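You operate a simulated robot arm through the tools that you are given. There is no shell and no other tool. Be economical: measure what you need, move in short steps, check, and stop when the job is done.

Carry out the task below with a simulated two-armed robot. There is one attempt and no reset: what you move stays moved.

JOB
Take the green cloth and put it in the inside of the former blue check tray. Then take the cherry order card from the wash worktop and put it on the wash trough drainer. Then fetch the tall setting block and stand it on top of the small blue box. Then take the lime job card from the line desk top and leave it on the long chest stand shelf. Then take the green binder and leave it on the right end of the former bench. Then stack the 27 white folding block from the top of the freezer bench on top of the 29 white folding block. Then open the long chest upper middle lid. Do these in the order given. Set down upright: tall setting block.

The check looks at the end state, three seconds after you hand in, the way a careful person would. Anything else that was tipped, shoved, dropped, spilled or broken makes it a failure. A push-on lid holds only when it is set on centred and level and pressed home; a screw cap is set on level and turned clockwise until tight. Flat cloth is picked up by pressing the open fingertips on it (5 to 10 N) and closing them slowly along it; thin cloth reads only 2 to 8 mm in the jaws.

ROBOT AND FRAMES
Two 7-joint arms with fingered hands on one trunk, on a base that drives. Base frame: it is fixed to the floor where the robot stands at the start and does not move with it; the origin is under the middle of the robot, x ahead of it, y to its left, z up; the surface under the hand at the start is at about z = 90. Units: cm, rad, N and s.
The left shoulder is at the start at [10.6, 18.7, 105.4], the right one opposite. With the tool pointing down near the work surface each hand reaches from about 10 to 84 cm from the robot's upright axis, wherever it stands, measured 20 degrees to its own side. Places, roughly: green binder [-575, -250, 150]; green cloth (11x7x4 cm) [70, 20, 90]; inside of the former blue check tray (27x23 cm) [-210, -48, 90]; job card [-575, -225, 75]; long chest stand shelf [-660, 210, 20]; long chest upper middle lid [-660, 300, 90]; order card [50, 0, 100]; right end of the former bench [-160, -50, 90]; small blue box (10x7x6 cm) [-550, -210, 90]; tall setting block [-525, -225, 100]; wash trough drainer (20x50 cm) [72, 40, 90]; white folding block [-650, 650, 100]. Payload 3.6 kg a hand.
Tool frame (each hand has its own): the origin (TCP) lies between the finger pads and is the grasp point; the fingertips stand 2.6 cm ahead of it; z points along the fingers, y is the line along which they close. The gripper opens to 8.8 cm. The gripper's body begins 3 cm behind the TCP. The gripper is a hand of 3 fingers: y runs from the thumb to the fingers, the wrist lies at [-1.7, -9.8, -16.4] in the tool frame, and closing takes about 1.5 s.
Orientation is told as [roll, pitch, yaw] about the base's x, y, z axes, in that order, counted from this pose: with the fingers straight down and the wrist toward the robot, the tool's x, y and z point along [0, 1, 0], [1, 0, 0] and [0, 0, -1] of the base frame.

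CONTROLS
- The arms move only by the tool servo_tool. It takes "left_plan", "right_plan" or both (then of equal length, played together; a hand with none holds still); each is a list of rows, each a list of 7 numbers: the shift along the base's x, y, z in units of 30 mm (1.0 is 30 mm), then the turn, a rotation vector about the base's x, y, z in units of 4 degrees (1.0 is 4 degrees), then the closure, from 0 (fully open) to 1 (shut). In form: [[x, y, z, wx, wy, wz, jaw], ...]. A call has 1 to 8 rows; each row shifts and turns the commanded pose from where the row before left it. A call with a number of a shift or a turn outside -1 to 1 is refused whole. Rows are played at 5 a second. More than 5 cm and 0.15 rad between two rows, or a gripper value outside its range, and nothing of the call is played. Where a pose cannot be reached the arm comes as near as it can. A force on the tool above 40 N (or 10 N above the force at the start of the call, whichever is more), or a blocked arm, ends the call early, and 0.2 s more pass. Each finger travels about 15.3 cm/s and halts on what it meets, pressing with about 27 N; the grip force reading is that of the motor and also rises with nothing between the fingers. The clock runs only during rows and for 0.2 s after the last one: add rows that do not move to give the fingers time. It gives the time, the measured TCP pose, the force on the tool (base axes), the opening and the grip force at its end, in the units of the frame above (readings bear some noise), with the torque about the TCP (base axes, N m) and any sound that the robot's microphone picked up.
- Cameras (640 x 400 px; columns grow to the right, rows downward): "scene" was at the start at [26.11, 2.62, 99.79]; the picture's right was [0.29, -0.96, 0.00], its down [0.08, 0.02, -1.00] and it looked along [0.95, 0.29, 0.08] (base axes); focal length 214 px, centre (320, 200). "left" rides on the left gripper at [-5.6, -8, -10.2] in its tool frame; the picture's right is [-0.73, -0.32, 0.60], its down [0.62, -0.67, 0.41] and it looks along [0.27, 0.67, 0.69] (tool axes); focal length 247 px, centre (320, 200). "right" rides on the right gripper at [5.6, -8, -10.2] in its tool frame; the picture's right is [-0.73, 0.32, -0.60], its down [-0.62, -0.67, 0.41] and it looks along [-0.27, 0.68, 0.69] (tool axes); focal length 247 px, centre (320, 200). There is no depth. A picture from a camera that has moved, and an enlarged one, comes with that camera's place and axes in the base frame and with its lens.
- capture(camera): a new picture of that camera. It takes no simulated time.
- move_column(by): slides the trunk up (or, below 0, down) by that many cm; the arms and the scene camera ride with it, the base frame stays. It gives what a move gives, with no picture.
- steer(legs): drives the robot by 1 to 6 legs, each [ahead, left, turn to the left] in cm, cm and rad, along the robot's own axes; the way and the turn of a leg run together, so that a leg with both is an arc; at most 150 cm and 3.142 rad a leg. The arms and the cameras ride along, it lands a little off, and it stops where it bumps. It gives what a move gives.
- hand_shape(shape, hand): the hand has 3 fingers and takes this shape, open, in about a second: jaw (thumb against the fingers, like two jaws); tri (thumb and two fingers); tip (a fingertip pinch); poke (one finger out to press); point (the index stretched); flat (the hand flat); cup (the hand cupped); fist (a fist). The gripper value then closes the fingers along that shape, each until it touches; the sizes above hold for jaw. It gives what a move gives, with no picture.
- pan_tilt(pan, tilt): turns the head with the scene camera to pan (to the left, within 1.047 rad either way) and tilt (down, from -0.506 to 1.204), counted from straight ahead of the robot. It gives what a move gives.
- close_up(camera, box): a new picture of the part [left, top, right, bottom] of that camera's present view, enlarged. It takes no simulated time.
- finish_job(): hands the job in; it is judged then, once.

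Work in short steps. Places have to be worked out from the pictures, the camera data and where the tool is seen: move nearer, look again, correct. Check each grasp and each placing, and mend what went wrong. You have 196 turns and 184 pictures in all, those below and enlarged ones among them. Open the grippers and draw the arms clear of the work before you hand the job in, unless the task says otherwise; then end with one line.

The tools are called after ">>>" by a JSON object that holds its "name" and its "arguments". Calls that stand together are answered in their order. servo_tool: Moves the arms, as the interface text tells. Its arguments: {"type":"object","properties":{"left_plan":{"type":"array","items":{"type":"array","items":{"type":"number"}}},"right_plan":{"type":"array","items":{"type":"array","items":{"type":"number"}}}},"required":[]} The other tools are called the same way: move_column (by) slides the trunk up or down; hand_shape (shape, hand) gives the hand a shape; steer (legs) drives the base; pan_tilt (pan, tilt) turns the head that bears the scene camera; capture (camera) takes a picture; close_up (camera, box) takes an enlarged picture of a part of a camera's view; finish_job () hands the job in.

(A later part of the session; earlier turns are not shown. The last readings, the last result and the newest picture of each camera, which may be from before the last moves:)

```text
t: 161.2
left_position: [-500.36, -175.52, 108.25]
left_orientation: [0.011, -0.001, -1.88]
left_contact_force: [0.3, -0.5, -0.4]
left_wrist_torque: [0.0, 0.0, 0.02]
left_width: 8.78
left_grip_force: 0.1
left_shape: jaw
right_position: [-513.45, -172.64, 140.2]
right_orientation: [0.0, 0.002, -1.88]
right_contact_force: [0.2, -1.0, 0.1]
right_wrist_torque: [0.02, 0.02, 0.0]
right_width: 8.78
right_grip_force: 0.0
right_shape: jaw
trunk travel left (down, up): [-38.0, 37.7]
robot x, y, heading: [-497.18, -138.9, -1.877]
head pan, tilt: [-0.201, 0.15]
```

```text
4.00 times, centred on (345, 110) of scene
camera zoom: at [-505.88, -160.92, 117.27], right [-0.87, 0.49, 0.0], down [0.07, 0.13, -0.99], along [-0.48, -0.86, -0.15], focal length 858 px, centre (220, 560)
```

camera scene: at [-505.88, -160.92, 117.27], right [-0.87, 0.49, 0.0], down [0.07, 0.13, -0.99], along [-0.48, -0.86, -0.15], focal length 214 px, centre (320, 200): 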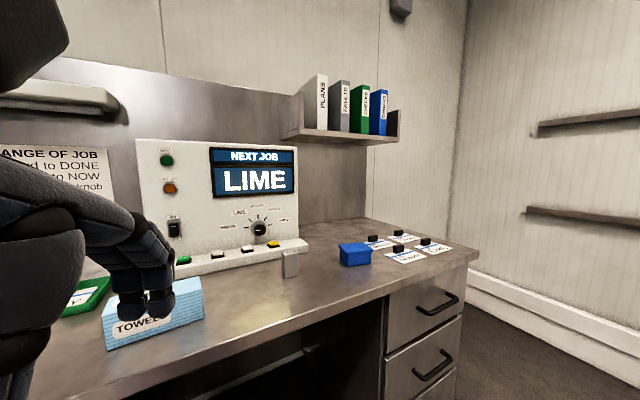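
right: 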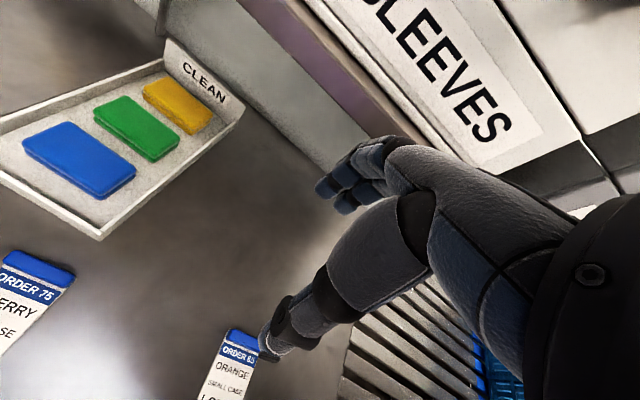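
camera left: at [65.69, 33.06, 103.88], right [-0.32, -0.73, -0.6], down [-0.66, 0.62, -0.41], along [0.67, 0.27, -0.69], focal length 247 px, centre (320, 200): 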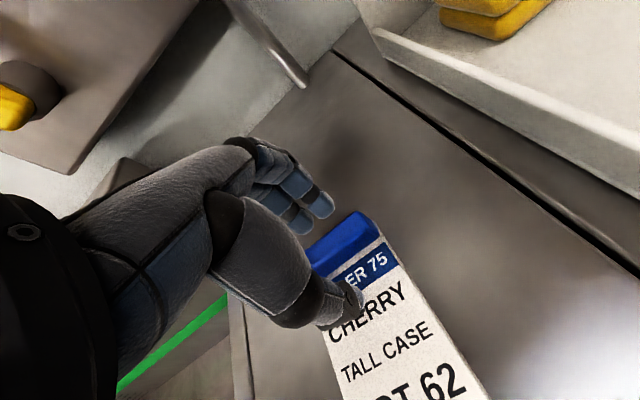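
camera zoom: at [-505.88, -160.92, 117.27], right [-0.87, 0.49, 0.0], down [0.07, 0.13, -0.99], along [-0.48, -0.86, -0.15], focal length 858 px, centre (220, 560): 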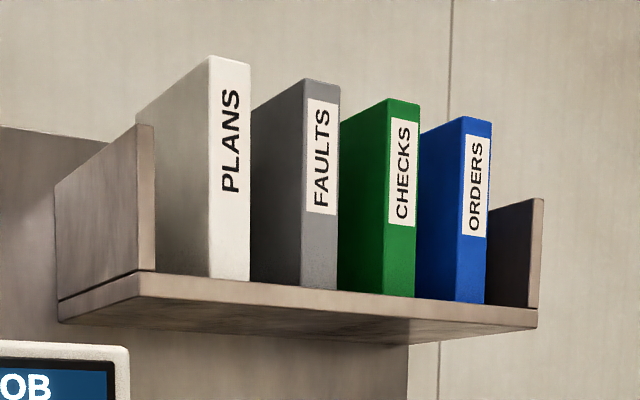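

The tall setting block is the grey upright piece; the box is right of it, cards beyond. I square up to the desk at x≈-530, y≈-155 and look down.

>>> {"name": "steer", "arguments": {"legs": [[0, 0, 0.31], [0, -33, 0], [15, 0, 0]]}}

>>> {"name": "pan_tilt", "arguments": {"pan": -0.35, "tilt": 0.6}}

>>> {"name": "capture", "arguments": {"camera": "scene"}}

>>> {"name": "capture", "arguments": {"camera": "right"}}

```text
t: 165.4
left_position: [-521.82, -189.98, 108.18]
left_orientation: [0.012, 0.002, -1.566]
left_contact_force: [-0.3, 1.0, -0.6]
left_wrist_torque: [0.0, -0.01, 0.0]
left_width: 8.76
left_grip_force: 0.0
left_shape: jaw
right_position: [-535.07, -191.38, 140.18]
right_orientation: [-0.002, 0.004, -1.565]
right_contact_force: [-0.7, -0.3, -0.5]
right_wrist_torque: [0.01, -0.03, -0.01]
right_width: 8.79
right_grip_force: 0.1
right_shape: jaw
trunk travel left (down, up): [-38.0, 37.7]
robot x, y, heading: [-529.99, -154.16, -1.561]
head pan, tilt: [-0.201, 0.15]
```

```text
t: 166.3
left_position: [-521.66, -190.13, 108.35]
left_orientation: [0.011, -0.001, -1.567]
left_contact_force: [-0.7, -0.3, -0.8]
left_wrist_torque: [0.0, -0.01, 0.0]
left_width: 8.76
left_grip_force: 0.1
left_shape: jaw
right_position: [-535.14, -191.2, 140.17]
right_orientation: [-0.002, 0.002, -1.565]
right_contact_force: [0.0, 0.3, -0.1]
right_wrist_torque: [-0.01, 0.01, -0.02]
right_width: 8.77
right_grip_force: 0.0
right_shape: jaw
trunk travel left (down, up): [-38.0, 37.7]
robot x, y, heading: [-529.83, -153.79, -1.57]
head pan, tilt: [-0.351, 0.6]
```

```text
132 pictures are left
camera scene: at [-532.61, -177.04, 113.12], right [-0.94, 0.34, 0.0], down [0.19, 0.53, -0.83], along [-0.28, -0.78, -0.56], focal length 214 px, centre (320, 200)
```

scene: 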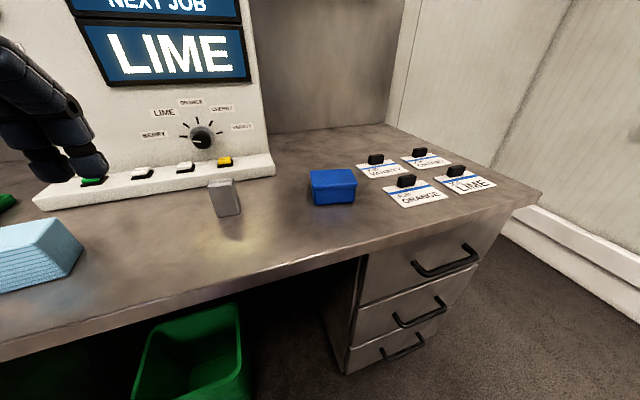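

```text
131 pictures are left
camera right: at [-529.51, -183.16, 150.37], right [-0.73, -0.32, 0.6], down [-0.63, 0.66, -0.41], along [-0.27, -0.68, -0.69], focal length 247 px, centre (320, 200)
```

right: 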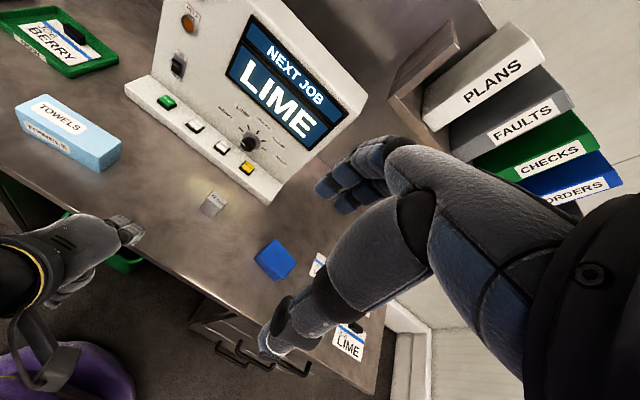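

Triangulating: desk top z≈86, block ≈[-527, -216] about 7 cm tall, box top centre ≈[-548, -212.5, 92]. I shift the left hand aside and bring the right one above the block.

>>> {"name": "servo_tool", "arguments": {"left_plan": [[0.9, 0.3, 0, 0, 0, 0, 0], [0.9, 0.3, 0, 0, 0, 0, 0], [0.9, 0.3, 0, 0, 0, 0, 0], [0.9, 0.3, 0, 0, 0, 0, 0], [0.9, 0.3, 0, 0, 0, 0, 0], [0, 0, 0, 0, 0, 0, 0], [0, 0, 0, 0, 0, 0, 0], [0, 0, 0, 0, 0, 0, 0]], "right_plan": [[0.2, 0, 0, 0, 0, 0, 0.1], [0.2, -0.5, -0.6, 0, 0, 0, 0.1], [0.4, -0.8, -0.9, 0, 0, 0, 0.1], [0.4, -0.9, -1, 0, 0, 0, 0.1], [0.4, -1, -1, 0, 0, 0, 0.1], [0.4, -1, -1, 0, 0, 0, 0.1], [0.3, -1, -1, 0, 0, 0, 0.1], [0, -1, -1, 0, 0, 0, 0.1]]}}

>>> {"name": "capture", "arguments": {"camera": "right"}}

>>> {"name": "capture", "arguments": {"camera": "scene"}}

```text
t: 168.1
left_position: [-510.73, -192.39, 108.85]
left_orientation: [0.012, 0.002, -1.569]
left_contact_force: [0.7, -0.6, 0.4]
left_wrist_torque: [-0.02, 0.01, -0.01]
left_width: 8.78
left_grip_force: 0.1
left_shape: jaw
left hand out of reach, approached as far as the arm can: row 2, 3, 4, 5
right_position: [-528.31, -209.8, 120.52]
right_orientation: [-0.001, 0.001, -1.566]
right_contact_force: [0.1, 0.4, 0.4]
right_wrist_torque: [-0.02, -0.01, 0.03]
right_width: 7.93
right_grip_force: 0.0
right_shape: jaw
trunk travel left (down, up): [-38.0, 37.7]
robot x, y, heading: [-529.92, -154.13, -1.572]
head pan, tilt: [-0.351, 0.6]
```

```text
130 pictures are left
camera right: at [-522.73, -201.8, 130.72], right [-0.73, -0.32, 0.6], down [-0.63, 0.66, -0.41], along [-0.27, -0.68, -0.69], focal length 247 px, centre (320, 200)
```

right: 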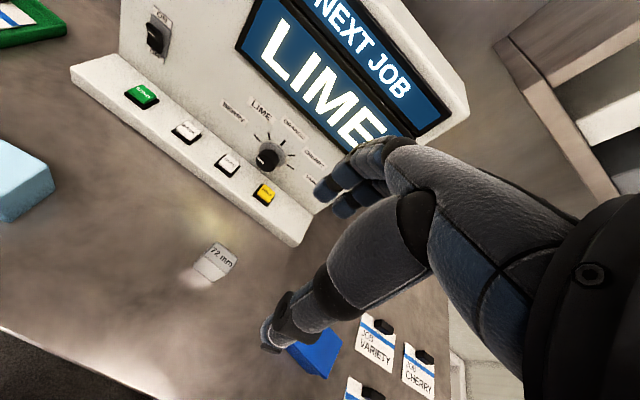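

```text
129 pictures are left
camera scene: at [-532.63, -177.08, 113.1], right [-0.94, 0.34, 0.0], down [0.19, 0.53, -0.82], along [-0.28, -0.78, -0.57], focal length 214 px, centre (320, 200)
```

scene: 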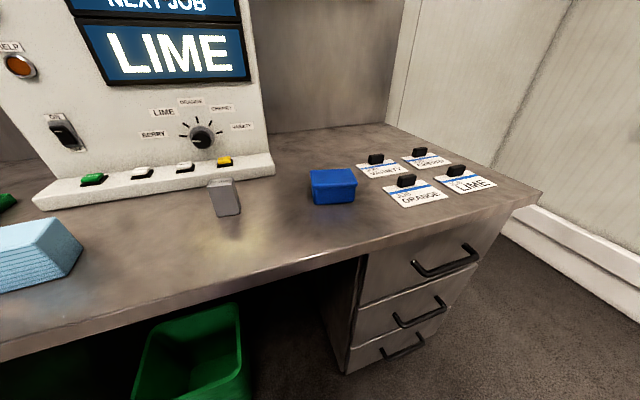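

The label reads "72 mm", so it stands upright. I zoom on it for its orientation.

>>> {"name": "close_up", "arguments": {"camera": "right", "box": [150, 210, 310, 310]}}

```text
4.00 times, centred on (230, 260) of right
camera zoom: at [-522.73, -201.8, 130.72], right [-0.73, -0.32, 0.6], down [-0.63, 0.66, -0.41], along [-0.27, -0.68, -0.69], focal length 988 px, centre (680, -40)
```

zoom: 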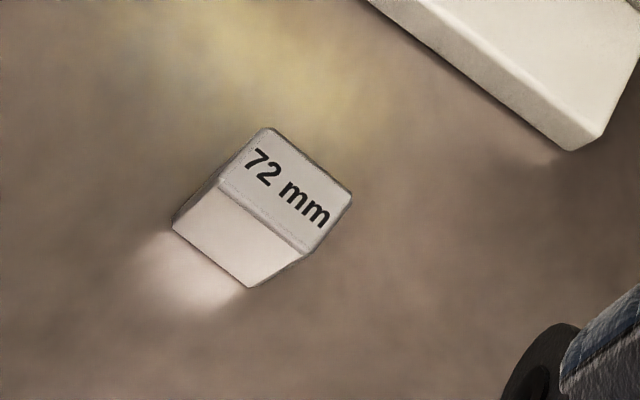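

The block is axis-aligned, 4.1×2.6 cm, centre [-527.3, -216.4]. I move above it, part-closed.

>>> {"name": "servo_tool", "arguments": {"right_plan": [[0.16, -0.7, -0.9, 0, 0, 0, 0.3], [0.16, -0.8, -0.9, 0, 0, 0, 0.3], [0, -0.7, -0.9, 0, 0, 0, 0.3], [0, 0, -0.9, 0, 0, 0, 0.3], [0, 0, -0.9, 0, 0, 0, 0.3], [0, 0, -0.9, 0, 0, 0, 0.3], [0, 0, -0.9, 0, 0, 0, 0.3], [0, 0, 0, 0, 0, 0, 0.3]]}}

>>> {"name": "capture", "arguments": {"camera": "right"}}

>>> {"name": "capture", "arguments": {"camera": "scene"}}

```text
t: 169.9
left_position: [-510.85, -192.38, 108.64]
left_orientation: [0.012, -0.001, -1.568]
left_contact_force: [0.2, 0.6, 0.7]
left_wrist_torque: [-0.04, 0.01, 0.04]
left_width: 8.76
left_grip_force: 0.2
left_shape: jaw
right_position: [-527.23, -216.27, 101.82]
right_orientation: [0.0, 0.0, -1.568]
right_contact_force: [-0.2, 0.0, 0.0]
right_wrist_torque: [0.01, -0.03, 0.01]
right_width: 6.18
right_grip_force: 0.0
right_shape: jaw
trunk travel left (down, up): [-38.0, 37.7]
robot x, y, heading: [-529.89, -154.52, -1.565]
head pan, tilt: [-0.351, 0.6]
```

```text
127 pictures are left
camera right: at [-521.6, -208.27, 111.96], right [-0.73, -0.32, 0.6], down [-0.63, 0.66, -0.41], along [-0.27, -0.68, -0.69], focal length 247 px, centre (320, 200)
```

right: 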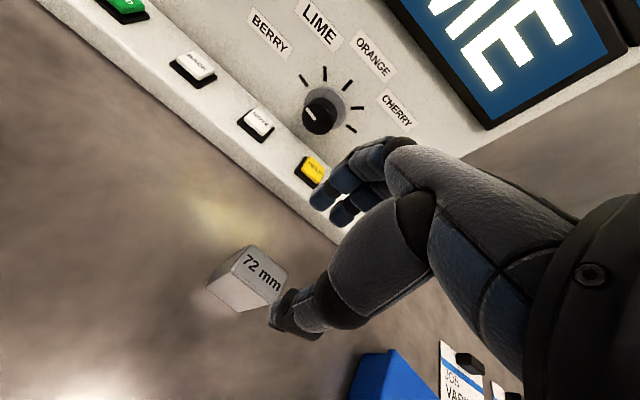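

```text
126 pictures are left
camera scene: at [-532.61, -177.01, 113.13], right [-0.94, 0.34, 0.0], down [0.19, 0.53, -0.83], along [-0.28, -0.78, -0.56], focal length 214 px, centre (320, 200)
```

scene: 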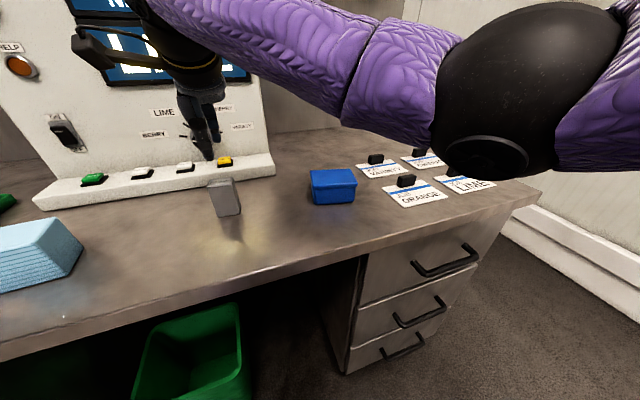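

Alignment agrees within 0.4 cm. I descend around the block and close.

>>> {"name": "servo_tool", "arguments": {"right_plan": [[0, 0, -0.8, 0, 0, 0, 0.3], [0, 0, -0.8, 0, 0, 0, 0.3], [0, 0, -0.8, 0, 0, 0, 0.3], [0, 0, -0.8, 0, 0, 0, 0.3], [0, 0, -0.4, 0, 0, 0, 0.3], [0, 0, 0, 0, 0, 0, 0.3]]}}

>>> {"name": "capture", "arguments": {"camera": "right"}}

```text
t: 171.3
left_position: [-510.82, -192.47, 108.76]
left_orientation: [0.012, 0.001, -1.565]
left_contact_force: [-0.4, -0.1, -0.3]
left_wrist_torque: [0.03, 0.0, 0.01]
left_width: 8.79
left_grip_force: 0.0
left_shape: jaw
right_position: [-527.2, -216.47, 90.89]
right_orientation: [-0.001, 0.002, -1.567]
right_contact_force: [1.0, 0.6, -0.4]
right_wrist_torque: [0.0, 0.04, -0.02]
right_width: 6.16
right_grip_force: 0.1
right_shape: jaw
trunk travel left (down, up): [-38.0, 37.7]
robot x, y, heading: [-529.98, -153.99, -1.569]
head pan, tilt: [-0.351, 0.6]
```

```text
125 pictures are left
camera right: at [-521.68, -208.39, 101.14], right [-0.73, -0.32, 0.6], down [-0.63, 0.66, -0.41], along [-0.27, -0.68, -0.69], focal length 247 px, centre (320, 200)
```

right: 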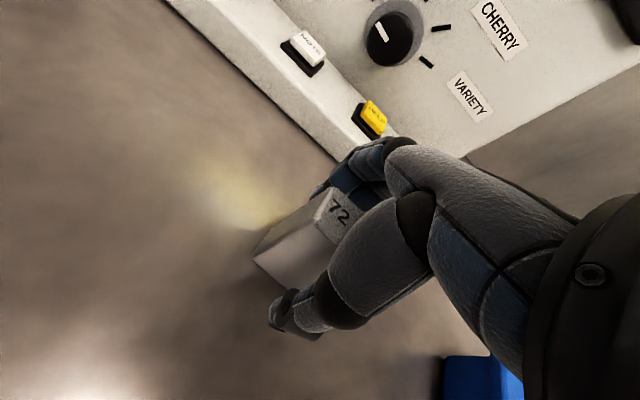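

The block stands between thumb and fingers. I close, hold, and lift.

>>> {"name": "servo_tool", "arguments": {"right_plan": [[0, 0, 0, 0, 0, 0, 0.5], [0, 0, 0, 0, 0, 0, 0.7], [0, 0, 0, 0, 0, 0, 1], [0, 0, 0, 0, 0, 0, 1], [0, 0, 0, 0, 0, 0, 1], [0, 0, 0.5, 0, 0, 0, 1], [0, 0, 1, 0, 0, 0, 1], [0, 0, 1, 0, 0, 0, 1]]}}

>>> {"name": "servo_tool", "arguments": {"right_plan": [[0, 0, 0.7, 0, 0, 0, 1], [-0.7, 0.2, 0.4, 0, 0, 0, 1], [-1, 0.2, 0, 0, 0, 0, 1], [-1, 0.2, 0, 0, 0, 0, 1], [-1, 0.2, 0, 0, 0, 0, 1], [-1, 0.2, 0, 0, 0, 0, 1], [-1, 0.2, 0, 0, 0, 0, 1], [0, 0, 0, 0, 0, 0, 1]]}}

>>> {"name": "capture", "arguments": {"camera": "right"}}

>>> {"name": "capture", "arguments": {"camera": "scene"}}

```text
t: 173.1
left_position: [-510.81, -192.37, 108.85]
left_orientation: [0.013, -0.001, -1.569]
left_contact_force: [-0.6, 0.5, 0.4]
left_wrist_torque: [0.0, 0.0, -0.01]
left_width: 8.77
left_grip_force: 0.0
left_shape: jaw
right_position: [-527.27, -216.39, 98.44]
right_orientation: [-0.001, 0.001, -1.567]
right_contact_force: [0.2, -0.7, -2.1]
right_wrist_torque: [-0.03, -0.03, -0.02]
right_width: 2.32
right_grip_force: 27.2
right_shape: jaw
trunk travel left (down, up): [-38.0, 37.7]
robot x, y, heading: [-529.46, -154.18, -1.567]
head pan, tilt: [-0.351, 0.6]
```

```text
t: 174.9
left_position: [-510.84, -192.37, 108.6]
left_orientation: [0.012, 0.002, -1.568]
left_contact_force: [0.3, -0.5, -0.6]
left_wrist_torque: [-0.01, -0.02, 0.0]
left_width: 8.77
left_grip_force: 0.1
left_shape: jaw
right_position: [-544.22, -212.73, 101.8]
right_orientation: [-0.002, 0.002, -1.567]
right_contact_force: [0.1, 0.1, -2.5]
right_wrist_torque: [-0.02, 0.01, -0.01]
right_width: 2.32
right_grip_force: 26.9
right_shape: jaw
trunk travel left (down, up): [-38.0, 37.7]
robot x, y, heading: [-529.5, -154.25, -1.569]
head pan, tilt: [-0.351, 0.6]
```

```text
124 pictures are left
camera right: at [-538.73, -204.68, 112.01], right [-0.73, -0.32, 0.6], down [-0.63, 0.66, -0.41], along [-0.27, -0.68, -0.69], focal length 247 px, centre (320, 200)
```

right: 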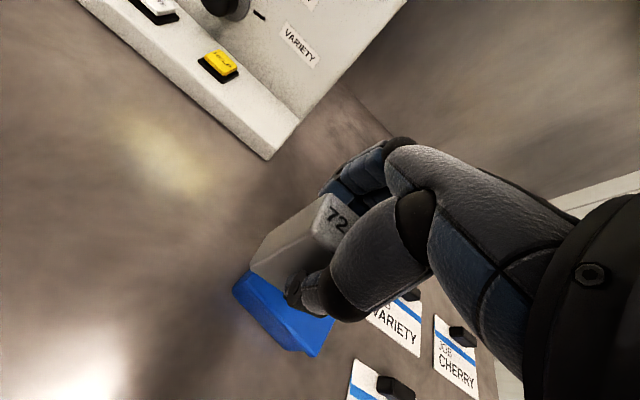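

```text
123 pictures are left
camera scene: at [-532.58, -177.04, 113.12], right [-0.94, 0.34, 0.0], down [0.19, 0.53, -0.82], along [-0.28, -0.78, -0.57], focal length 214 px, centre (320, 200)
```

scene: 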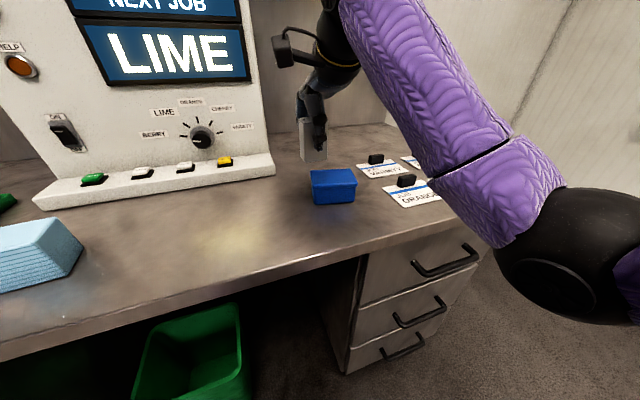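

Held firmly. I zoom on the box to fix its top centre.

>>> {"name": "close_up", "arguments": {"camera": "scene", "box": [270, 130, 390, 220]}}

>>> {"name": "close_up", "arguments": {"camera": "right", "box": [210, 180, 370, 380]}}

```text
4.44 times, centred on (330, 175) of scene
camera zoom: at [-532.58, -177.04, 113.12], right [-0.94, 0.34, 0.0], down [0.19, 0.53, -0.82], along [-0.28, -0.78, -0.57], focal length 953 px, centre (276, 311)
```

zoom: 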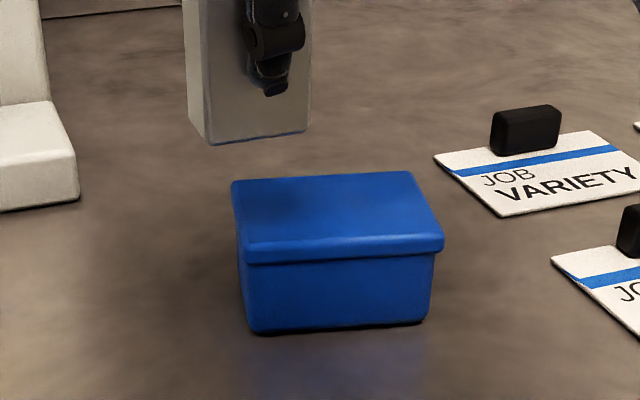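

```text
2.00 times, centred on (290, 280) of right
camera zoom: at [-538.73, -204.68, 112.01], right [-0.73, -0.32, 0.6], down [-0.63, 0.66, -0.41], along [-0.27, -0.68, -0.69], focal length 494 px, centre (380, 40)
```

zoom: 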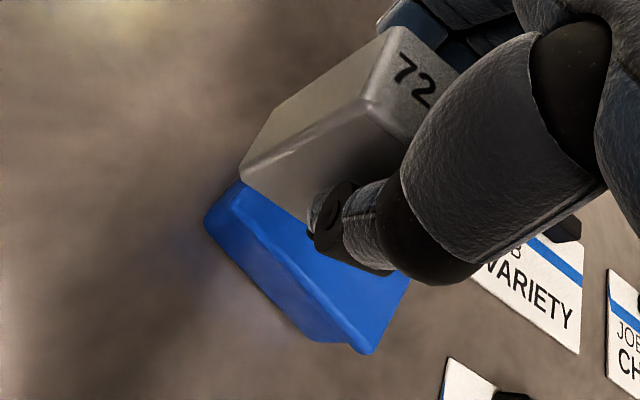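

Box top centre ≈[-548.4, -213.2, 92]. The block's bottom is 4.9 cm below the TCP, so I centre it and lower to just above 96.9.

>>> {"name": "servo_tool", "arguments": {"right_plan": [[-0.7, -0.08, 0, 0, 0, 0, 1], [-0.67, -0.09, 0, 0, 0, 0, 1], [0, 0, -0.6, 0, 0, 0, 1], [0, 0, -0.6, 0, 0, 0, 1], [0, 0, 0, 0, 0, 0, 1]]}}

>>> {"name": "close_up", "arguments": {"camera": "scene", "box": [270, 100, 430, 220]}}

>>> {"name": "close_up", "arguments": {"camera": "right", "box": [210, 180, 370, 380]}}

```text
t: 176.1
left_position: [-510.89, -192.36, 108.71]
left_orientation: [0.011, 0.002, -1.567]
left_contact_force: [-0.5, 0.3, -0.5]
left_wrist_torque: [-0.01, -0.02, 0.04]
left_width: 8.75
left_grip_force: 0.1
left_shape: jaw
right_position: [-548.28, -213.16, 98.13]
right_orientation: [-0.003, 0.003, -1.567]
right_contact_force: [-0.1, 0.4, -2.2]
right_wrist_torque: [-0.04, 0.02, 0.0]
right_width: 2.32
right_grip_force: 27.3
right_shape: jaw
trunk travel left (down, up): [-38.0, 37.7]
robot x, y, heading: [-529.92, -154.53, -1.567]
head pan, tilt: [-0.351, 0.6]
```

```text
3.33 times, centred on (350, 160) of scene
camera zoom: at [-532.61, -177.03, 113.12], right [-0.94, 0.34, 0.0], down [0.19, 0.53, -0.82], along [-0.28, -0.78, -0.57], focal length 715 px, centre (220, 333)
```

zoom: 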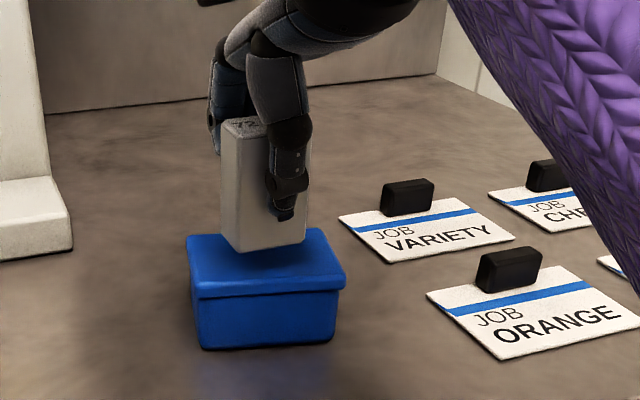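

```text
2.00 times, centred on (290, 280) of right
camera zoom: at [-542.84, -205.18, 108.36], right [-0.73, -0.32, 0.6], down [-0.63, 0.66, -0.41], along [-0.27, -0.68, -0.69], focal length 494 px, centre (380, 40)
```

zoom: 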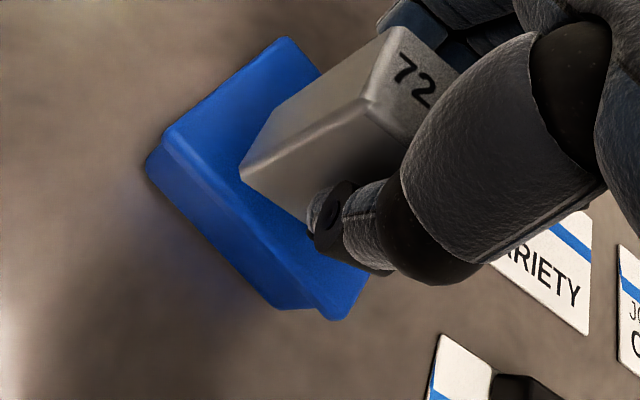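

It is centred. I lower to contact in small steps.

>>> {"name": "servo_tool", "arguments": {"right_plan": [[0, 0, -0.2, 0, 0, 0, 1], [0, 0, -0.1, 0, 0, 0, 1], [0, 0, -0.08, 0, 0, 0, 1], [0, 0, 0, 0, 0, 0, 1]]}}

>>> {"name": "close_up", "arguments": {"camera": "scene", "box": [290, 120, 390, 220]}}

```text
t: 177.1
left_position: [-510.81, -192.37, 108.68]
left_orientation: [0.012, 0.001, -1.565]
left_contact_force: [-0.6, 0.0, 0.6]
left_wrist_torque: [0.0, -0.02, -0.01]
left_width: 8.77
left_grip_force: 0.2
left_shape: jaw
right_position: [-548.3, -213.21, 96.97]
right_orientation: [-0.001, 0.002, -1.568]
right_contact_force: [0.8, 0.5, -2.1]
right_wrist_torque: [-0.02, -0.02, 0.0]
right_width: 2.29
right_grip_force: 27.1
right_shape: jaw
trunk travel left (down, up): [-38.0, 37.7]
robot x, y, heading: [-529.37, -154.18, -1.563]
head pan, tilt: [-0.351, 0.6]
```

```text
4.00 times, centred on (340, 170) of scene
camera zoom: at [-532.62, -177.03, 113.12], right [-0.94, 0.34, 0.0], down [0.19, 0.53, -0.82], along [-0.28, -0.78, -0.57], focal length 858 px, centre (240, 320)
```

zoom: 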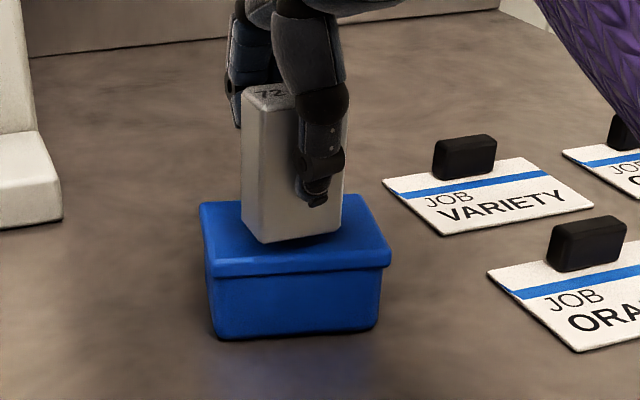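

Still carrying its weight (−2 N); I lower a little more until the force changes.

>>> {"name": "servo_tool", "arguments": {"right_plan": [[0, 0, -0.1, 0, 0, 0, 1], [0, 0, -0.08, 0, 0, 0, 1], [0, 0, 0, 0, 0, 0, 1]]}}

```text
t: 177.9
left_position: [-510.79, -192.41, 108.72]
left_orientation: [0.013, 0.001, -1.568]
left_contact_force: [-0.3, -0.5, -0.2]
left_wrist_torque: [0.02, -0.03, -0.03]
left_width: 8.77
left_grip_force: 0.0
left_shape: jaw
right_position: [-548.46, -213.3, 96.44]
right_orientation: [-0.001, 0.002, -1.567]
right_contact_force: [-0.1, 0.0, -2.4]
right_wrist_torque: [-0.02, 0.04, -0.03]
right_width: 2.32
right_grip_force: 27.0
right_shape: jaw
trunk travel left (down, up): [-38.0, 37.7]
robot x, y, heading: [-529.64, -153.95, -1.566]
head pan, tilt: [-0.351, 0.6]
```

>>> {"name": "servo_tool", "arguments": {"right_plan": [[0, 0, -0.08, 0, 0, 0, 1], [0, 0, -0.08, 0, 0, 0, 1], [0, 0, 0, 0, 0, 0, 1]]}}

>>> {"name": "close_up", "arguments": {"camera": "scene", "box": [290, 120, 390, 220]}}

```text
t: 178.7
left_position: [-510.79, -192.34, 108.91]
left_orientation: [0.013, 0.0, -1.568]
left_contact_force: [-0.8, 0.8, 0.6]
left_wrist_torque: [0.01, 0.02, -0.01]
left_width: 8.78
left_grip_force: 0.0
left_shape: jaw
right_position: [-548.37, -213.38, 96.25]
right_orientation: [0.0, -0.001, -1.566]
right_contact_force: [-0.5, -0.6, 10.2]
right_wrist_torque: [0.04, 0.03, 0.01]
right_width: 2.4
right_grip_force: 26.3
right_shape: jaw
trunk travel left (down, up): [-38.0, 37.7]
robot x, y, heading: [-529.79, -153.8, -1.567]
head pan, tilt: [-0.351, 0.6]
```

```text
4.00 times, centred on (340, 170) of scene
camera zoom: at [-532.59, -176.94, 113.15], right [-0.94, 0.34, 0.0], down [0.19, 0.53, -0.83], along [-0.28, -0.78, -0.56], focal length 858 px, centre (240, 320)
```

zoom: 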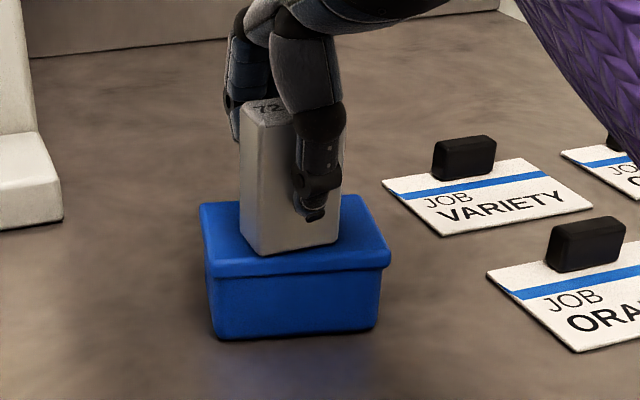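

In contact (10 N). I release gently and rise.

>>> {"name": "servo_tool", "arguments": {"right_plan": [[0, 0, 0.05, 0, 0, 0, 0.9], [0, 0, 0, 0, 0, 0, 0.6], [0, 0, 0, 0, 0, 0, 0.3], [0, 0, 0, 0, 0, 0, 0.3], [0, 0, 0.5, 0, 0, 0, 0.3], [0, 0, 0.8, 0, 0, 0, 0.3], [0, 0, 0.9, 0, 0, 0, 0.3], [0, 0, 0.9, 0, 0, 0, 0.3]]}}

>>> {"name": "capture", "arguments": {"camera": "scene"}}

```text
t: 180.5
left_position: [-510.84, -192.37, 108.69]
left_orientation: [0.012, -0.002, -1.568]
left_contact_force: [0.6, -0.5, -0.2]
left_wrist_torque: [0.01, 0.0, 0.02]
left_width: 8.76
left_grip_force: 0.1
left_shape: jaw
right_position: [-548.48, -213.31, 105.62]
right_orientation: [-0.002, 0.003, -1.567]
right_contact_force: [0.1, 0.9, -0.1]
right_wrist_torque: [0.01, -0.03, 0.0]
right_width: 6.15
right_grip_force: 0.0
right_shape: jaw
trunk travel left (down, up): [-38.0, 37.7]
robot x, y, heading: [-529.66, -154.13, -1.567]
head pan, tilt: [-0.351, 0.6]
```

```text
116 pictures are left
camera scene: at [-532.6, -177.01, 113.12], right [-0.94, 0.34, 0.0], down [0.19, 0.53, -0.83], along [-0.28, -0.78, -0.56], focal length 214 px, centre (320, 200)
```

scene: 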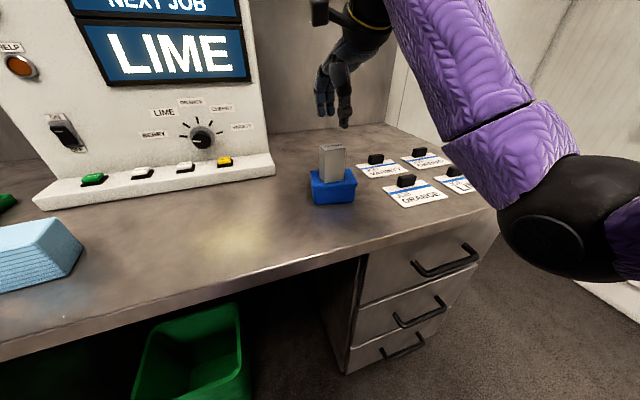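

The block stands on the box. Next the LIME card, grip at about [-584, -213]. I raise the right hand slightly and sidestep right 38 cm.

>>> {"name": "servo_tool", "arguments": {"right_plan": [[0, 0.5, 0.9, 0, 0, 0, 0.3], [0, 0.5, 0.5, 0, 0, 0, 0.3], [0, 0, 0, 0, 0, 0, 0.3]]}}

>>> {"name": "steer", "arguments": {"legs": [[0, -38, 0]]}}

>>> {"name": "capture", "arguments": {"camera": "right"}}

>>> {"name": "capture", "arguments": {"camera": "scene"}}

```text
t: 181.3
left_position: [-510.82, -192.42, 108.76]
left_orientation: [0.011, 0.001, -1.566]
left_contact_force: [0.5, 0.7, -0.7]
left_wrist_torque: [0.04, 0.02, -0.01]
left_width: 8.77
left_grip_force: 0.0
left_shape: jaw
right_position: [-548.45, -210.21, 109.7]
right_orientation: [-0.002, 0.003, -1.566]
right_contact_force: [0.1, 0.5, 0.7]
right_wrist_torque: [-0.01, 0.01, 0.0]
right_width: 6.12
right_grip_force: 0.0
right_shape: jaw
trunk travel left (down, up): [-38.0, 37.7]
robot x, y, heading: [-529.85, -154.02, -1.57]
head pan, tilt: [-0.351, 0.6]
```

```text
t: 183.7
left_position: [-548.89, -192.56, 108.85]
left_orientation: [0.012, 0.0, -1.568]
left_contact_force: [0.4, -0.8, -0.3]
left_wrist_torque: [0.03, 0.0, -0.05]
left_width: 8.78
left_grip_force: 0.1
left_shape: jaw
right_position: [-586.53, -210.37, 109.7]
right_orientation: [0.0, 0.001, -1.567]
right_contact_force: [-0.3, 0.2, -0.7]
right_wrist_torque: [-0.04, 0.01, 0.01]
right_width: 6.13
right_grip_force: 0.0
right_shape: jaw
trunk travel left (down, up): [-38.0, 37.7]
robot x, y, heading: [-567.64, -154.14, -1.572]
head pan, tilt: [-0.351, 0.6]
```

```text
115 pictures are left
camera right: at [-580.96, -202.31, 119.85], right [-0.73, -0.32, 0.6], down [-0.63, 0.66, -0.41], along [-0.27, -0.68, -0.69], focal length 247 px, centre (320, 200)
```

right: 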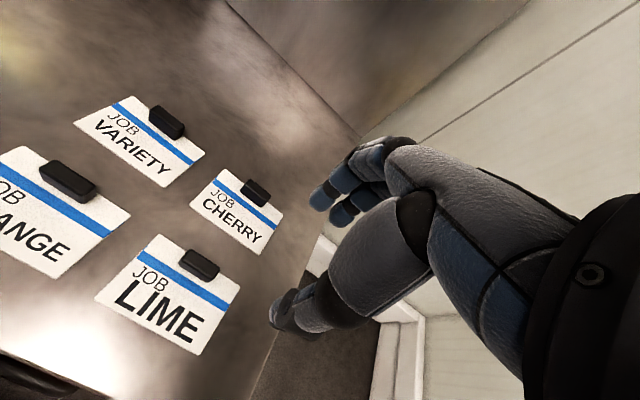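

```text
114 pictures are left
camera scene: at [-570.69, -177.13, 113.12], right [-0.94, 0.34, 0.0], down [0.19, 0.53, -0.82], along [-0.28, -0.78, -0.57], focal length 214 px, centre (320, 200)
```

scene: 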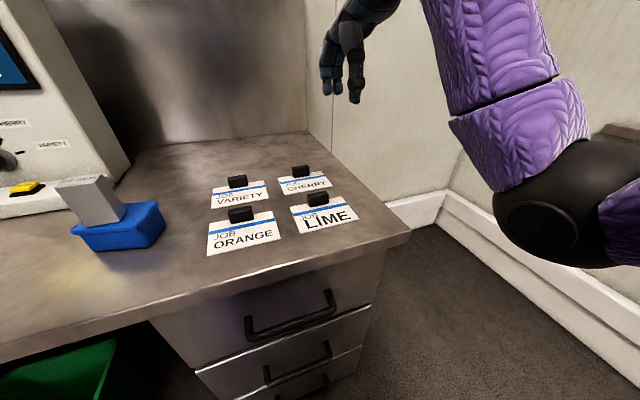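

LIME's grip is at about [-583.1, -212.8, 88], running along x. I move over it and lower to hover.

>>> {"name": "servo_tool", "arguments": {"right_plan": [[0.4, -0.3, -0.8, 0, 0, 0, 0.45], [0.4, -0.3, -0.8, 0, 0, 0, 0.45], [0.33, -0.2, -0.8, 0, 0, 0, 0.45], [0, 0, -0.8, 0, 0, 0, 0.45], [0, 0, -0.8, 0, 0, 0, 0.45], [0, 0, -0.8, 0, 0, 0, 0.45], [0, 0, 0, 0, 0, 0, 0.45]]}}

>>> {"name": "capture", "arguments": {"camera": "right"}}

>>> {"name": "capture", "arguments": {"camera": "scene"}}

```text
t: 185.3
left_position: [-548.77, -192.42, 108.76]
left_orientation: [0.013, -0.002, -1.567]
left_contact_force: [0.3, 0.7, -0.1]
left_wrist_torque: [-0.03, 0.02, -0.01]
left_width: 8.8
left_grip_force: 0.1
left_shape: jaw
right_position: [-582.97, -212.84, 95.21]
right_orientation: [-0.004, 0.003, -1.566]
right_contact_force: [-0.1, 1.0, 0.3]
right_wrist_torque: [0.01, 0.01, -0.03]
right_width: 4.86
right_grip_force: 0.1
right_shape: jaw
trunk travel left (down, up): [-38.0, 37.7]
robot x, y, heading: [-568.11, -154.17, -1.563]
head pan, tilt: [-0.351, 0.6]
```

```text
113 pictures are left
camera right: at [-577.39, -204.73, 105.41], right [-0.73, -0.32, 0.6], down [-0.63, 0.66, -0.41], along [-0.27, -0.68, -0.69], focal length 247 px, centre (320, 200)
```

right: 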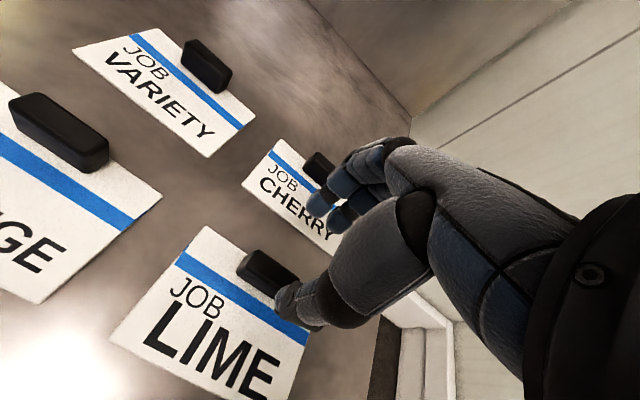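

```text
112 pictures are left
camera scene: at [-570.6, -177.13, 113.12], right [-0.94, 0.34, 0.0], down [0.19, 0.53, -0.82], along [-0.28, -0.78, -0.57], focal length 214 px, centre (320, 200)
```

scene: 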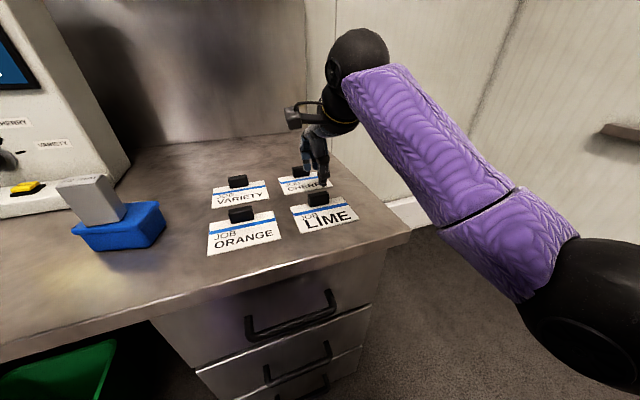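

Aligned. I descend to grip height and close.

>>> {"name": "servo_tool", "arguments": {"right_plan": [[0, 0, -0.8, 0, 0, 0, 0.45], [0, 0, -0.7, 0, 0, 0, 0.45], [0, 0, -0.37, 0, 0, 0, 0.45], [0, 0, 0, 0, 0, 0, 0.45], [0, 0, 0, 0, 0, 0, 0.7], [0, 0, 0, 0, 0, 0, 1], [0, 0, 0, 0, 0, 0, 1], [0, 0, 0, 0, 0, 0, 1]]}}

>>> {"name": "servo_tool", "arguments": {"right_plan": [[0, 0, 0.5, 0, 0, 0, 1], [0, 0, 0.8, 0, 0, 0, 1], [0, 0.3, 1, 0, 0, 0, 1], [0, 0.6, 1, 0, 0, 0, 1], [0, 0.8, 1, 0, 0, 0, 1], [0, 0.9, 1, 0, 0, 0, 1], [0, 0.9, 0.5, 0, 0, 0, 1], [0, 0.9, 0, 0, 0, 0, 1]]}}

>>> {"name": "capture", "arguments": {"camera": "scene"}}

>>> {"name": "capture", "arguments": {"camera": "right"}}

```text
t: 187.1
left_position: [-548.88, -192.56, 108.77]
left_orientation: [0.012, 0.0, -1.567]
left_contact_force: [0.2, 0.3, 0.5]
left_wrist_torque: [0.03, 0.01, 0.02]
left_width: 8.78
left_grip_force: 0.0
left_shape: jaw
right_position: [-582.96, -212.71, 89.59]
right_orientation: [-0.001, 0.002, -1.567]
right_contact_force: [0.2, -0.6, 0.0]
right_wrist_torque: [-0.02, 0.03, 0.02]
right_width: 1.23
right_grip_force: 27.4
right_shape: jaw
trunk travel left (down, up): [-38.0, 37.7]
robot x, y, heading: [-567.88, -154.34, -1.567]
head pan, tilt: [-0.351, 0.6]
```

```text
t: 189.1
left_position: [-548.67, -192.56, 108.8]
left_orientation: [0.01, 0.0, -1.566]
left_contact_force: [-0.4, 0.2, -0.2]
left_wrist_torque: [0.01, 0.01, -0.03]
left_width: 8.77
left_grip_force: 0.2
left_shape: jaw
right_position: [-587.83, -200.85, 108.34]
right_orientation: [-0.118, -0.059, -1.639]
right_contact_force: [0.9, 0.7, 0.1]
right_wrist_torque: [0.02, -0.01, 0.03]
right_width: 1.2
right_grip_force: 27.0
right_shape: jaw
trunk travel left (down, up): [-38.0, 37.7]
robot x, y, heading: [-567.67, -154.2, -1.572]
head pan, tilt: [-0.351, 0.6]
stopped in row 8 (right hand): the arm was blocked; the commanded pose is now the measured one
```

```text
111 pictures are left
camera scene: at [-570.54, -177.14, 113.12], right [-0.94, 0.34, 0.0], down [0.19, 0.53, -0.83], along [-0.28, -0.78, -0.56], focal length 214 px, centre (320, 200)
```

scene: 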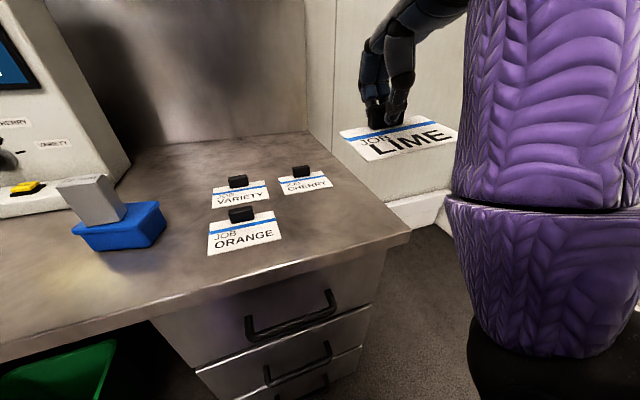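

```text
110 pictures are left
camera right: at [-580.51, -192.81, 117.36], right [-0.68, -0.23, 0.7], down [-0.62, 0.69, -0.37], along [-0.39, -0.69, -0.61], focal length 247 px, centre (320, 200)
```

right: 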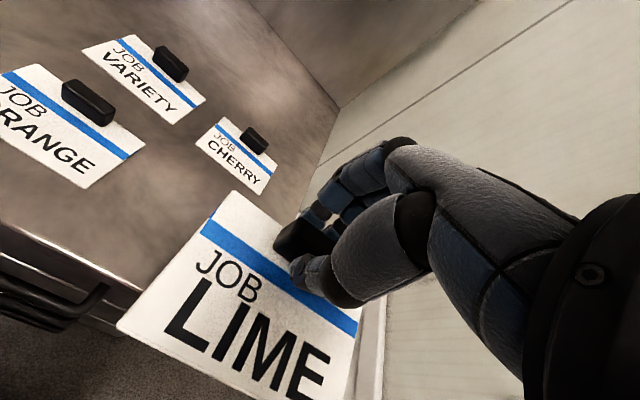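

The lime card is held; the right elbow met something at the side (wall), so I back away to the left, turn to face -x, and then straighten the hand.

>>> {"name": "steer", "arguments": {"legs": [[-15, 20, 0], [-25, 0, 0], [0, 0, -1.57]]}}

>>> {"name": "servo_tool", "arguments": {"right_plan": [[0.5, 0, 0, 0, 0, 0, 1], [0.8, 0, 0, 0, 0, 0, 1], [0.8, 0, 0, 0, 0, 0, 1], [0, 0, 0, 0, 0, 0, 1]]}}

>>> {"name": "pan_tilt", "arguments": {"pan": -0.7, "tilt": 0.2}}

>>> {"name": "capture", "arguments": {"camera": "scene"}}

```text
t: 196.2
left_position: [-586.24, -133.35, 108.8]
left_orientation: [0.013, 0.002, -3.136]
left_contact_force: [0.0, -0.3, -0.2]
left_wrist_torque: [0.02, 0.0, -0.01]
left_width: 8.77
left_grip_force: 0.1
left_shape: jaw
right_position: [-594.63, -94.27, 108.26]
right_orientation: [-0.119, -0.056, 3.078]
right_contact_force: [-0.5, 0.3, -0.1]
right_wrist_torque: [0.03, 0.0, -0.01]
right_width: 1.23
right_grip_force: 27.1
right_shape: jaw
trunk travel left (down, up): [-38.0, 37.7]
robot x, y, heading: [-548.48, -114.05, -3.13]
head pan, tilt: [-0.351, 0.6]
```

```text
t: 197.0
left_position: [-586.16, -133.25, 108.8]
left_orientation: [0.012, 0.0, -3.135]
left_contact_force: [0.1, -0.4, -0.2]
left_wrist_torque: [0.03, -0.01, -0.01]
left_width: 8.78
left_grip_force: 0.0
left_shape: jaw
right_position: [-591.33, -90.17, 112.22]
right_orientation: [-0.222, -0.215, 3.025]
right_contact_force: [0.2, -0.5, -0.3]
right_wrist_torque: [-0.02, 0.0, -0.02]
right_width: 1.22
right_grip_force: 27.0
right_shape: jaw
right hand out of reach, approached as far as the arm can: row 3
trunk travel left (down, up): [-38.0, 37.7]
robot x, y, heading: [-547.99, -114.13, -3.132]
head pan, tilt: [-0.351, 0.6]
stopped in row 4 (right hand): the arm was blocked; the commanded pose is now the measured one
```

```text
t: 197.9
left_position: [-586.25, -133.27, 108.64]
left_orientation: [0.013, 0.001, -3.134]
left_contact_force: [0.0, 0.0, 0.3]
left_wrist_torque: [0.01, 0.01, 0.0]
left_width: 8.75
left_grip_force: 0.0
left_shape: jaw
right_position: [-591.49, -90.07, 112.23]
right_orientation: [-0.225, -0.213, 3.026]
right_contact_force: [0.4, -0.3, 0.3]
right_wrist_torque: [0.01, 0.01, 0.0]
right_width: 1.21
right_grip_force: 27.0
right_shape: jaw
trunk travel left (down, up): [-38.0, 37.7]
robot x, y, heading: [-547.92, -114.2, -3.131]
head pan, tilt: [-0.7, 0.201]
```

```text
109 pictures are left
camera scene: at [-569.71, -108.28, 116.79], right [0.64, 0.77, 0.0], down [0.15, -0.13, -0.98], along [-0.75, 0.63, -0.2], focal length 214 px, centre (320, 200)
```

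scene: 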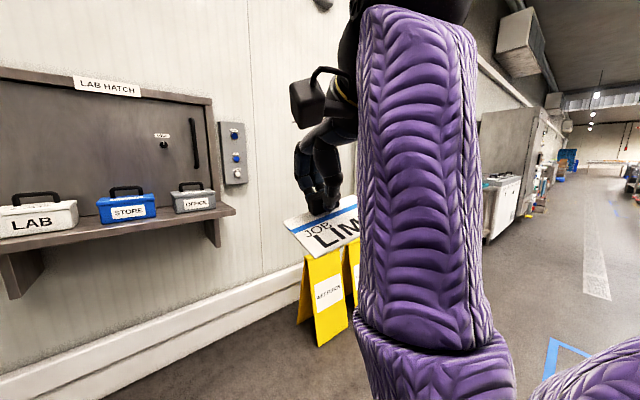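

The elbow is cramped against the robot's own body. I push the hand forward/outward and level it.

>>> {"name": "servo_tool", "arguments": {"right_plan": [[-0.8, 0, 0, 0, 0, 0, 1], [-0.8, 0, 0, -0.64, -0.6, 0.36, 1], [-0.8, 0, 0, -0.64, -0.6, 0.36, 1], [-0.8, 0, 0, -0.64, -0.6, 0.36, 1], [-0.5, 0, 0, -0.64, -0.6, 0.36, 1], [0, 0, 0, -0.64, -0.6, 0.36, 1], [0, 0, 0, 0, 0, 0, 1]]}}

>>> {"name": "capture", "arguments": {"camera": "scene"}}

```text
t: 199.5
left_position: [-586.16, -133.41, 108.82]
left_orientation: [0.013, 0.001, -3.135]
left_contact_force: [-0.7, -0.3, -0.1]
left_wrist_torque: [0.02, -0.02, 0.0]
left_width: 8.77
left_grip_force: 0.1
left_shape: jaw
right_position: [-602.31, -90.35, 112.37]
right_orientation: [-0.009, 0.015, 3.133]
right_contact_force: [0.0, 0.4, -0.5]
right_wrist_torque: [-0.02, -0.01, -0.01]
right_width: 1.18
right_grip_force: 27.2
right_shape: jaw
trunk travel left (down, up): [-38.0, 37.7]
robot x, y, heading: [-548.08, -114.23, -3.13]
head pan, tilt: [-0.7, 0.201]
```

```text
108 pictures are left
camera scene: at [-569.71, -108.28, 116.8], right [0.64, 0.77, 0.0], down [0.15, -0.13, -0.98], along [-0.75, 0.63, -0.2], focal length 214 px, centre (320, 200)
```

scene: 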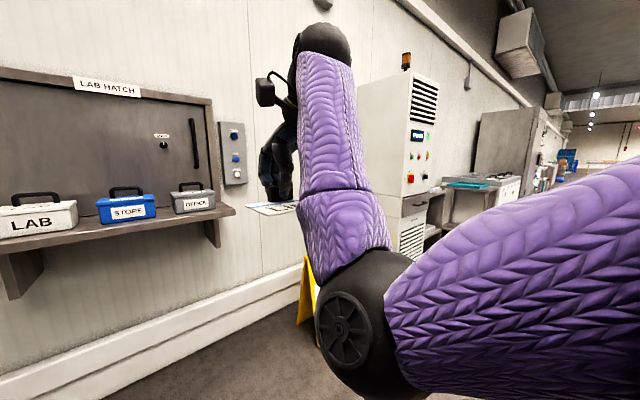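

The arm is in a normal posture. I sidestep along +y toward the long chest and look.

>>> {"name": "steer", "arguments": {"legs": [[-15, -150, 0], [0, -130, 0]]}}

>>> {"name": "pan_tilt", "arguments": {"pan": -0.3, "tilt": 0.45}}

>>> {"name": "capture", "arguments": {"camera": "scene"}}

```text
refused: leg 1 is longer than a leg can be; nothing moved
```

```text
t: 200.3
left_position: [-586.27, -133.26, 108.73]
left_orientation: [0.012, -0.002, -3.134]
left_contact_force: [-0.2, -0.2, 0.9]
left_wrist_torque: [-0.01, 0.0, -0.02]
left_width: 8.76
left_grip_force: 0.1
left_shape: jaw
right_position: [-602.32, -90.38, 112.28]
right_orientation: [-0.008, 0.013, 3.132]
right_contact_force: [0.2, -0.6, 0.6]
right_wrist_torque: [-0.03, 0.02, -0.01]
right_width: 1.21
right_grip_force: 26.9
right_shape: jaw
trunk travel left (down, up): [-38.0, 37.7]
robot x, y, heading: [-547.79, -114.61, -3.132]
head pan, tilt: [-0.3, 0.45]
```

```text
107 pictures are left
camera scene: at [-571.34, -111.56, 114.48], right [0.29, 0.96, 0.0], down [0.42, -0.13, -0.9], along [-0.86, 0.26, -0.43], focal length 214 px, centre (320, 200)
```

scene: 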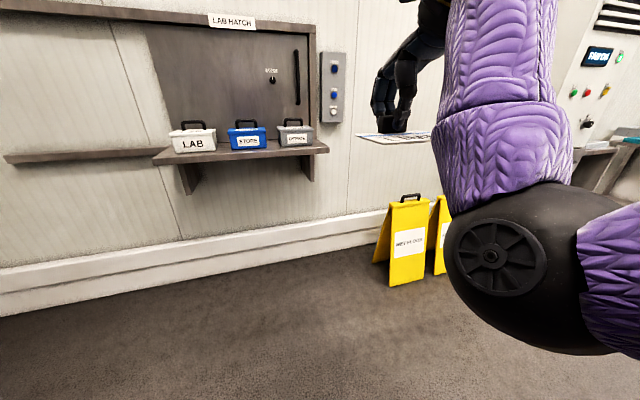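

The leg was too long; I split it.

>>> {"name": "steer", "arguments": {"legs": [[-15, -140, 0], [0, -140, 0]]}}

>>> {"name": "capture", "arguments": {"camera": "scene"}}

```text
t: 213.9
left_position: [-570.76, 147.16, 108.66]
left_orientation: [0.011, 0.0, 3.123]
left_contact_force: [0.2, -0.3, -0.9]
left_wrist_torque: [0.03, 0.0, 0.02]
left_width: 8.79
left_grip_force: 0.0
left_shape: jaw
right_position: [-585.67, 190.41, 112.32]
right_orientation: [-0.009, 0.013, 3.107]
right_contact_force: [0.4, 0.2, 0.0]
right_wrist_torque: [0.04, 0.05, 0.0]
right_width: 1.23
right_grip_force: 26.9
right_shape: jaw
trunk travel left (down, up): [-38.0, 37.7]
robot x, y, heading: [-532.0, 165.23, 3.117]
head pan, tilt: [-0.3, 0.45]
```

```text
106 pictures are left
camera scene: at [-555.29, 168.43, 114.47], right [0.31, 0.95, 0.0], down [0.41, -0.14, -0.9], along [-0.85, 0.28, -0.44], focal length 214 px, centre (320, 200)
```

scene: 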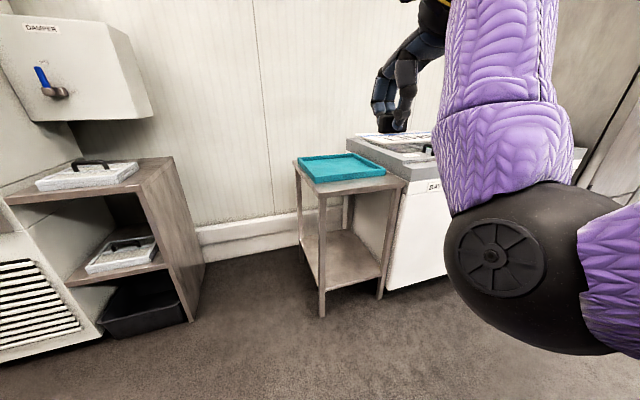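

The stand is the small table with the teal tray: front edge x≈-633, legs at y≈195 and 233, lower shelf z≈20. I move in front of it (x≈-560, y≈194) and lower the trunk fully.

>>> {"name": "steer", "arguments": {"legs": [[25, -28, 0.024]]}}

>>> {"name": "move_column", "arguments": {"by": -38}}

>>> {"name": "capture", "arguments": {"camera": "scene"}}

```text
t: 216.3
left_position: [-595.33, 174.22, 108.71]
left_orientation: [0.012, 0.003, -3.14]
left_contact_force: [-0.3, 0.2, 0.5]
left_wrist_torque: [0.0, 0.0, 0.02]
left_width: 8.78
left_grip_force: 0.1
left_shape: jaw
right_position: [-611.4, 217.32, 112.23]
right_orientation: [-0.008, 0.013, 3.128]
right_contact_force: [-0.1, 0.0, 0.1]
right_wrist_torque: [-0.01, -0.04, -0.01]
right_width: 1.21
right_grip_force: 26.9
right_shape: jaw
trunk travel left (down, up): [-38.0, 37.7]
robot x, y, heading: [-557.04, 193.39, -3.138]
head pan, tilt: [-0.3, 0.45]
```

```text
t: 219.9
left_position: [-601.5, 174.14, 57.73]
left_orientation: [0.012, 0.419, -3.14]
left_contact_force: [-0.1, 0.2, 0.6]
left_wrist_torque: [-0.04, -0.03, 0.01]
left_width: 8.79
left_grip_force: 0.1
left_shape: jaw
right_position: [-617.2, 217.17, 58.57]
right_orientation: [-0.015, 0.355, 3.127]
right_contact_force: [0.0, 0.1, -1.1]
right_wrist_torque: [0.01, 0.05, 0.03]
right_width: 1.19
right_grip_force: 26.9
right_shape: jaw
trunk travel left (down, up): [0.0, 75.7]
robot x, y, heading: [-556.58, 193.31, -3.138]
head pan, tilt: [-0.3, 0.45]
```

```text
105 pictures are left
camera scene: at [-587.47, 195.9, 73.27], right [0.29, 0.96, 0.0], down [0.42, -0.13, -0.9], along [-0.86, 0.26, -0.44], focal length 214 px, centre (320, 200)
```

scene: 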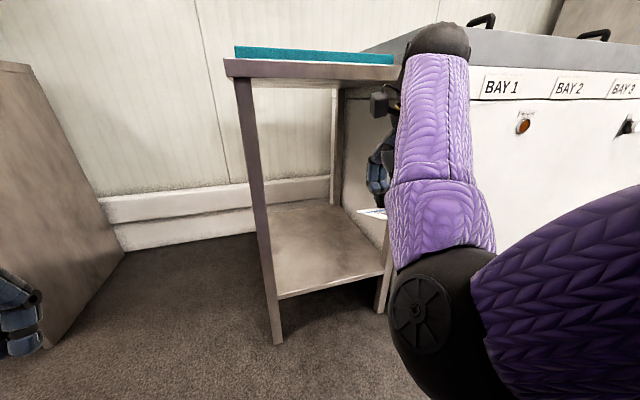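

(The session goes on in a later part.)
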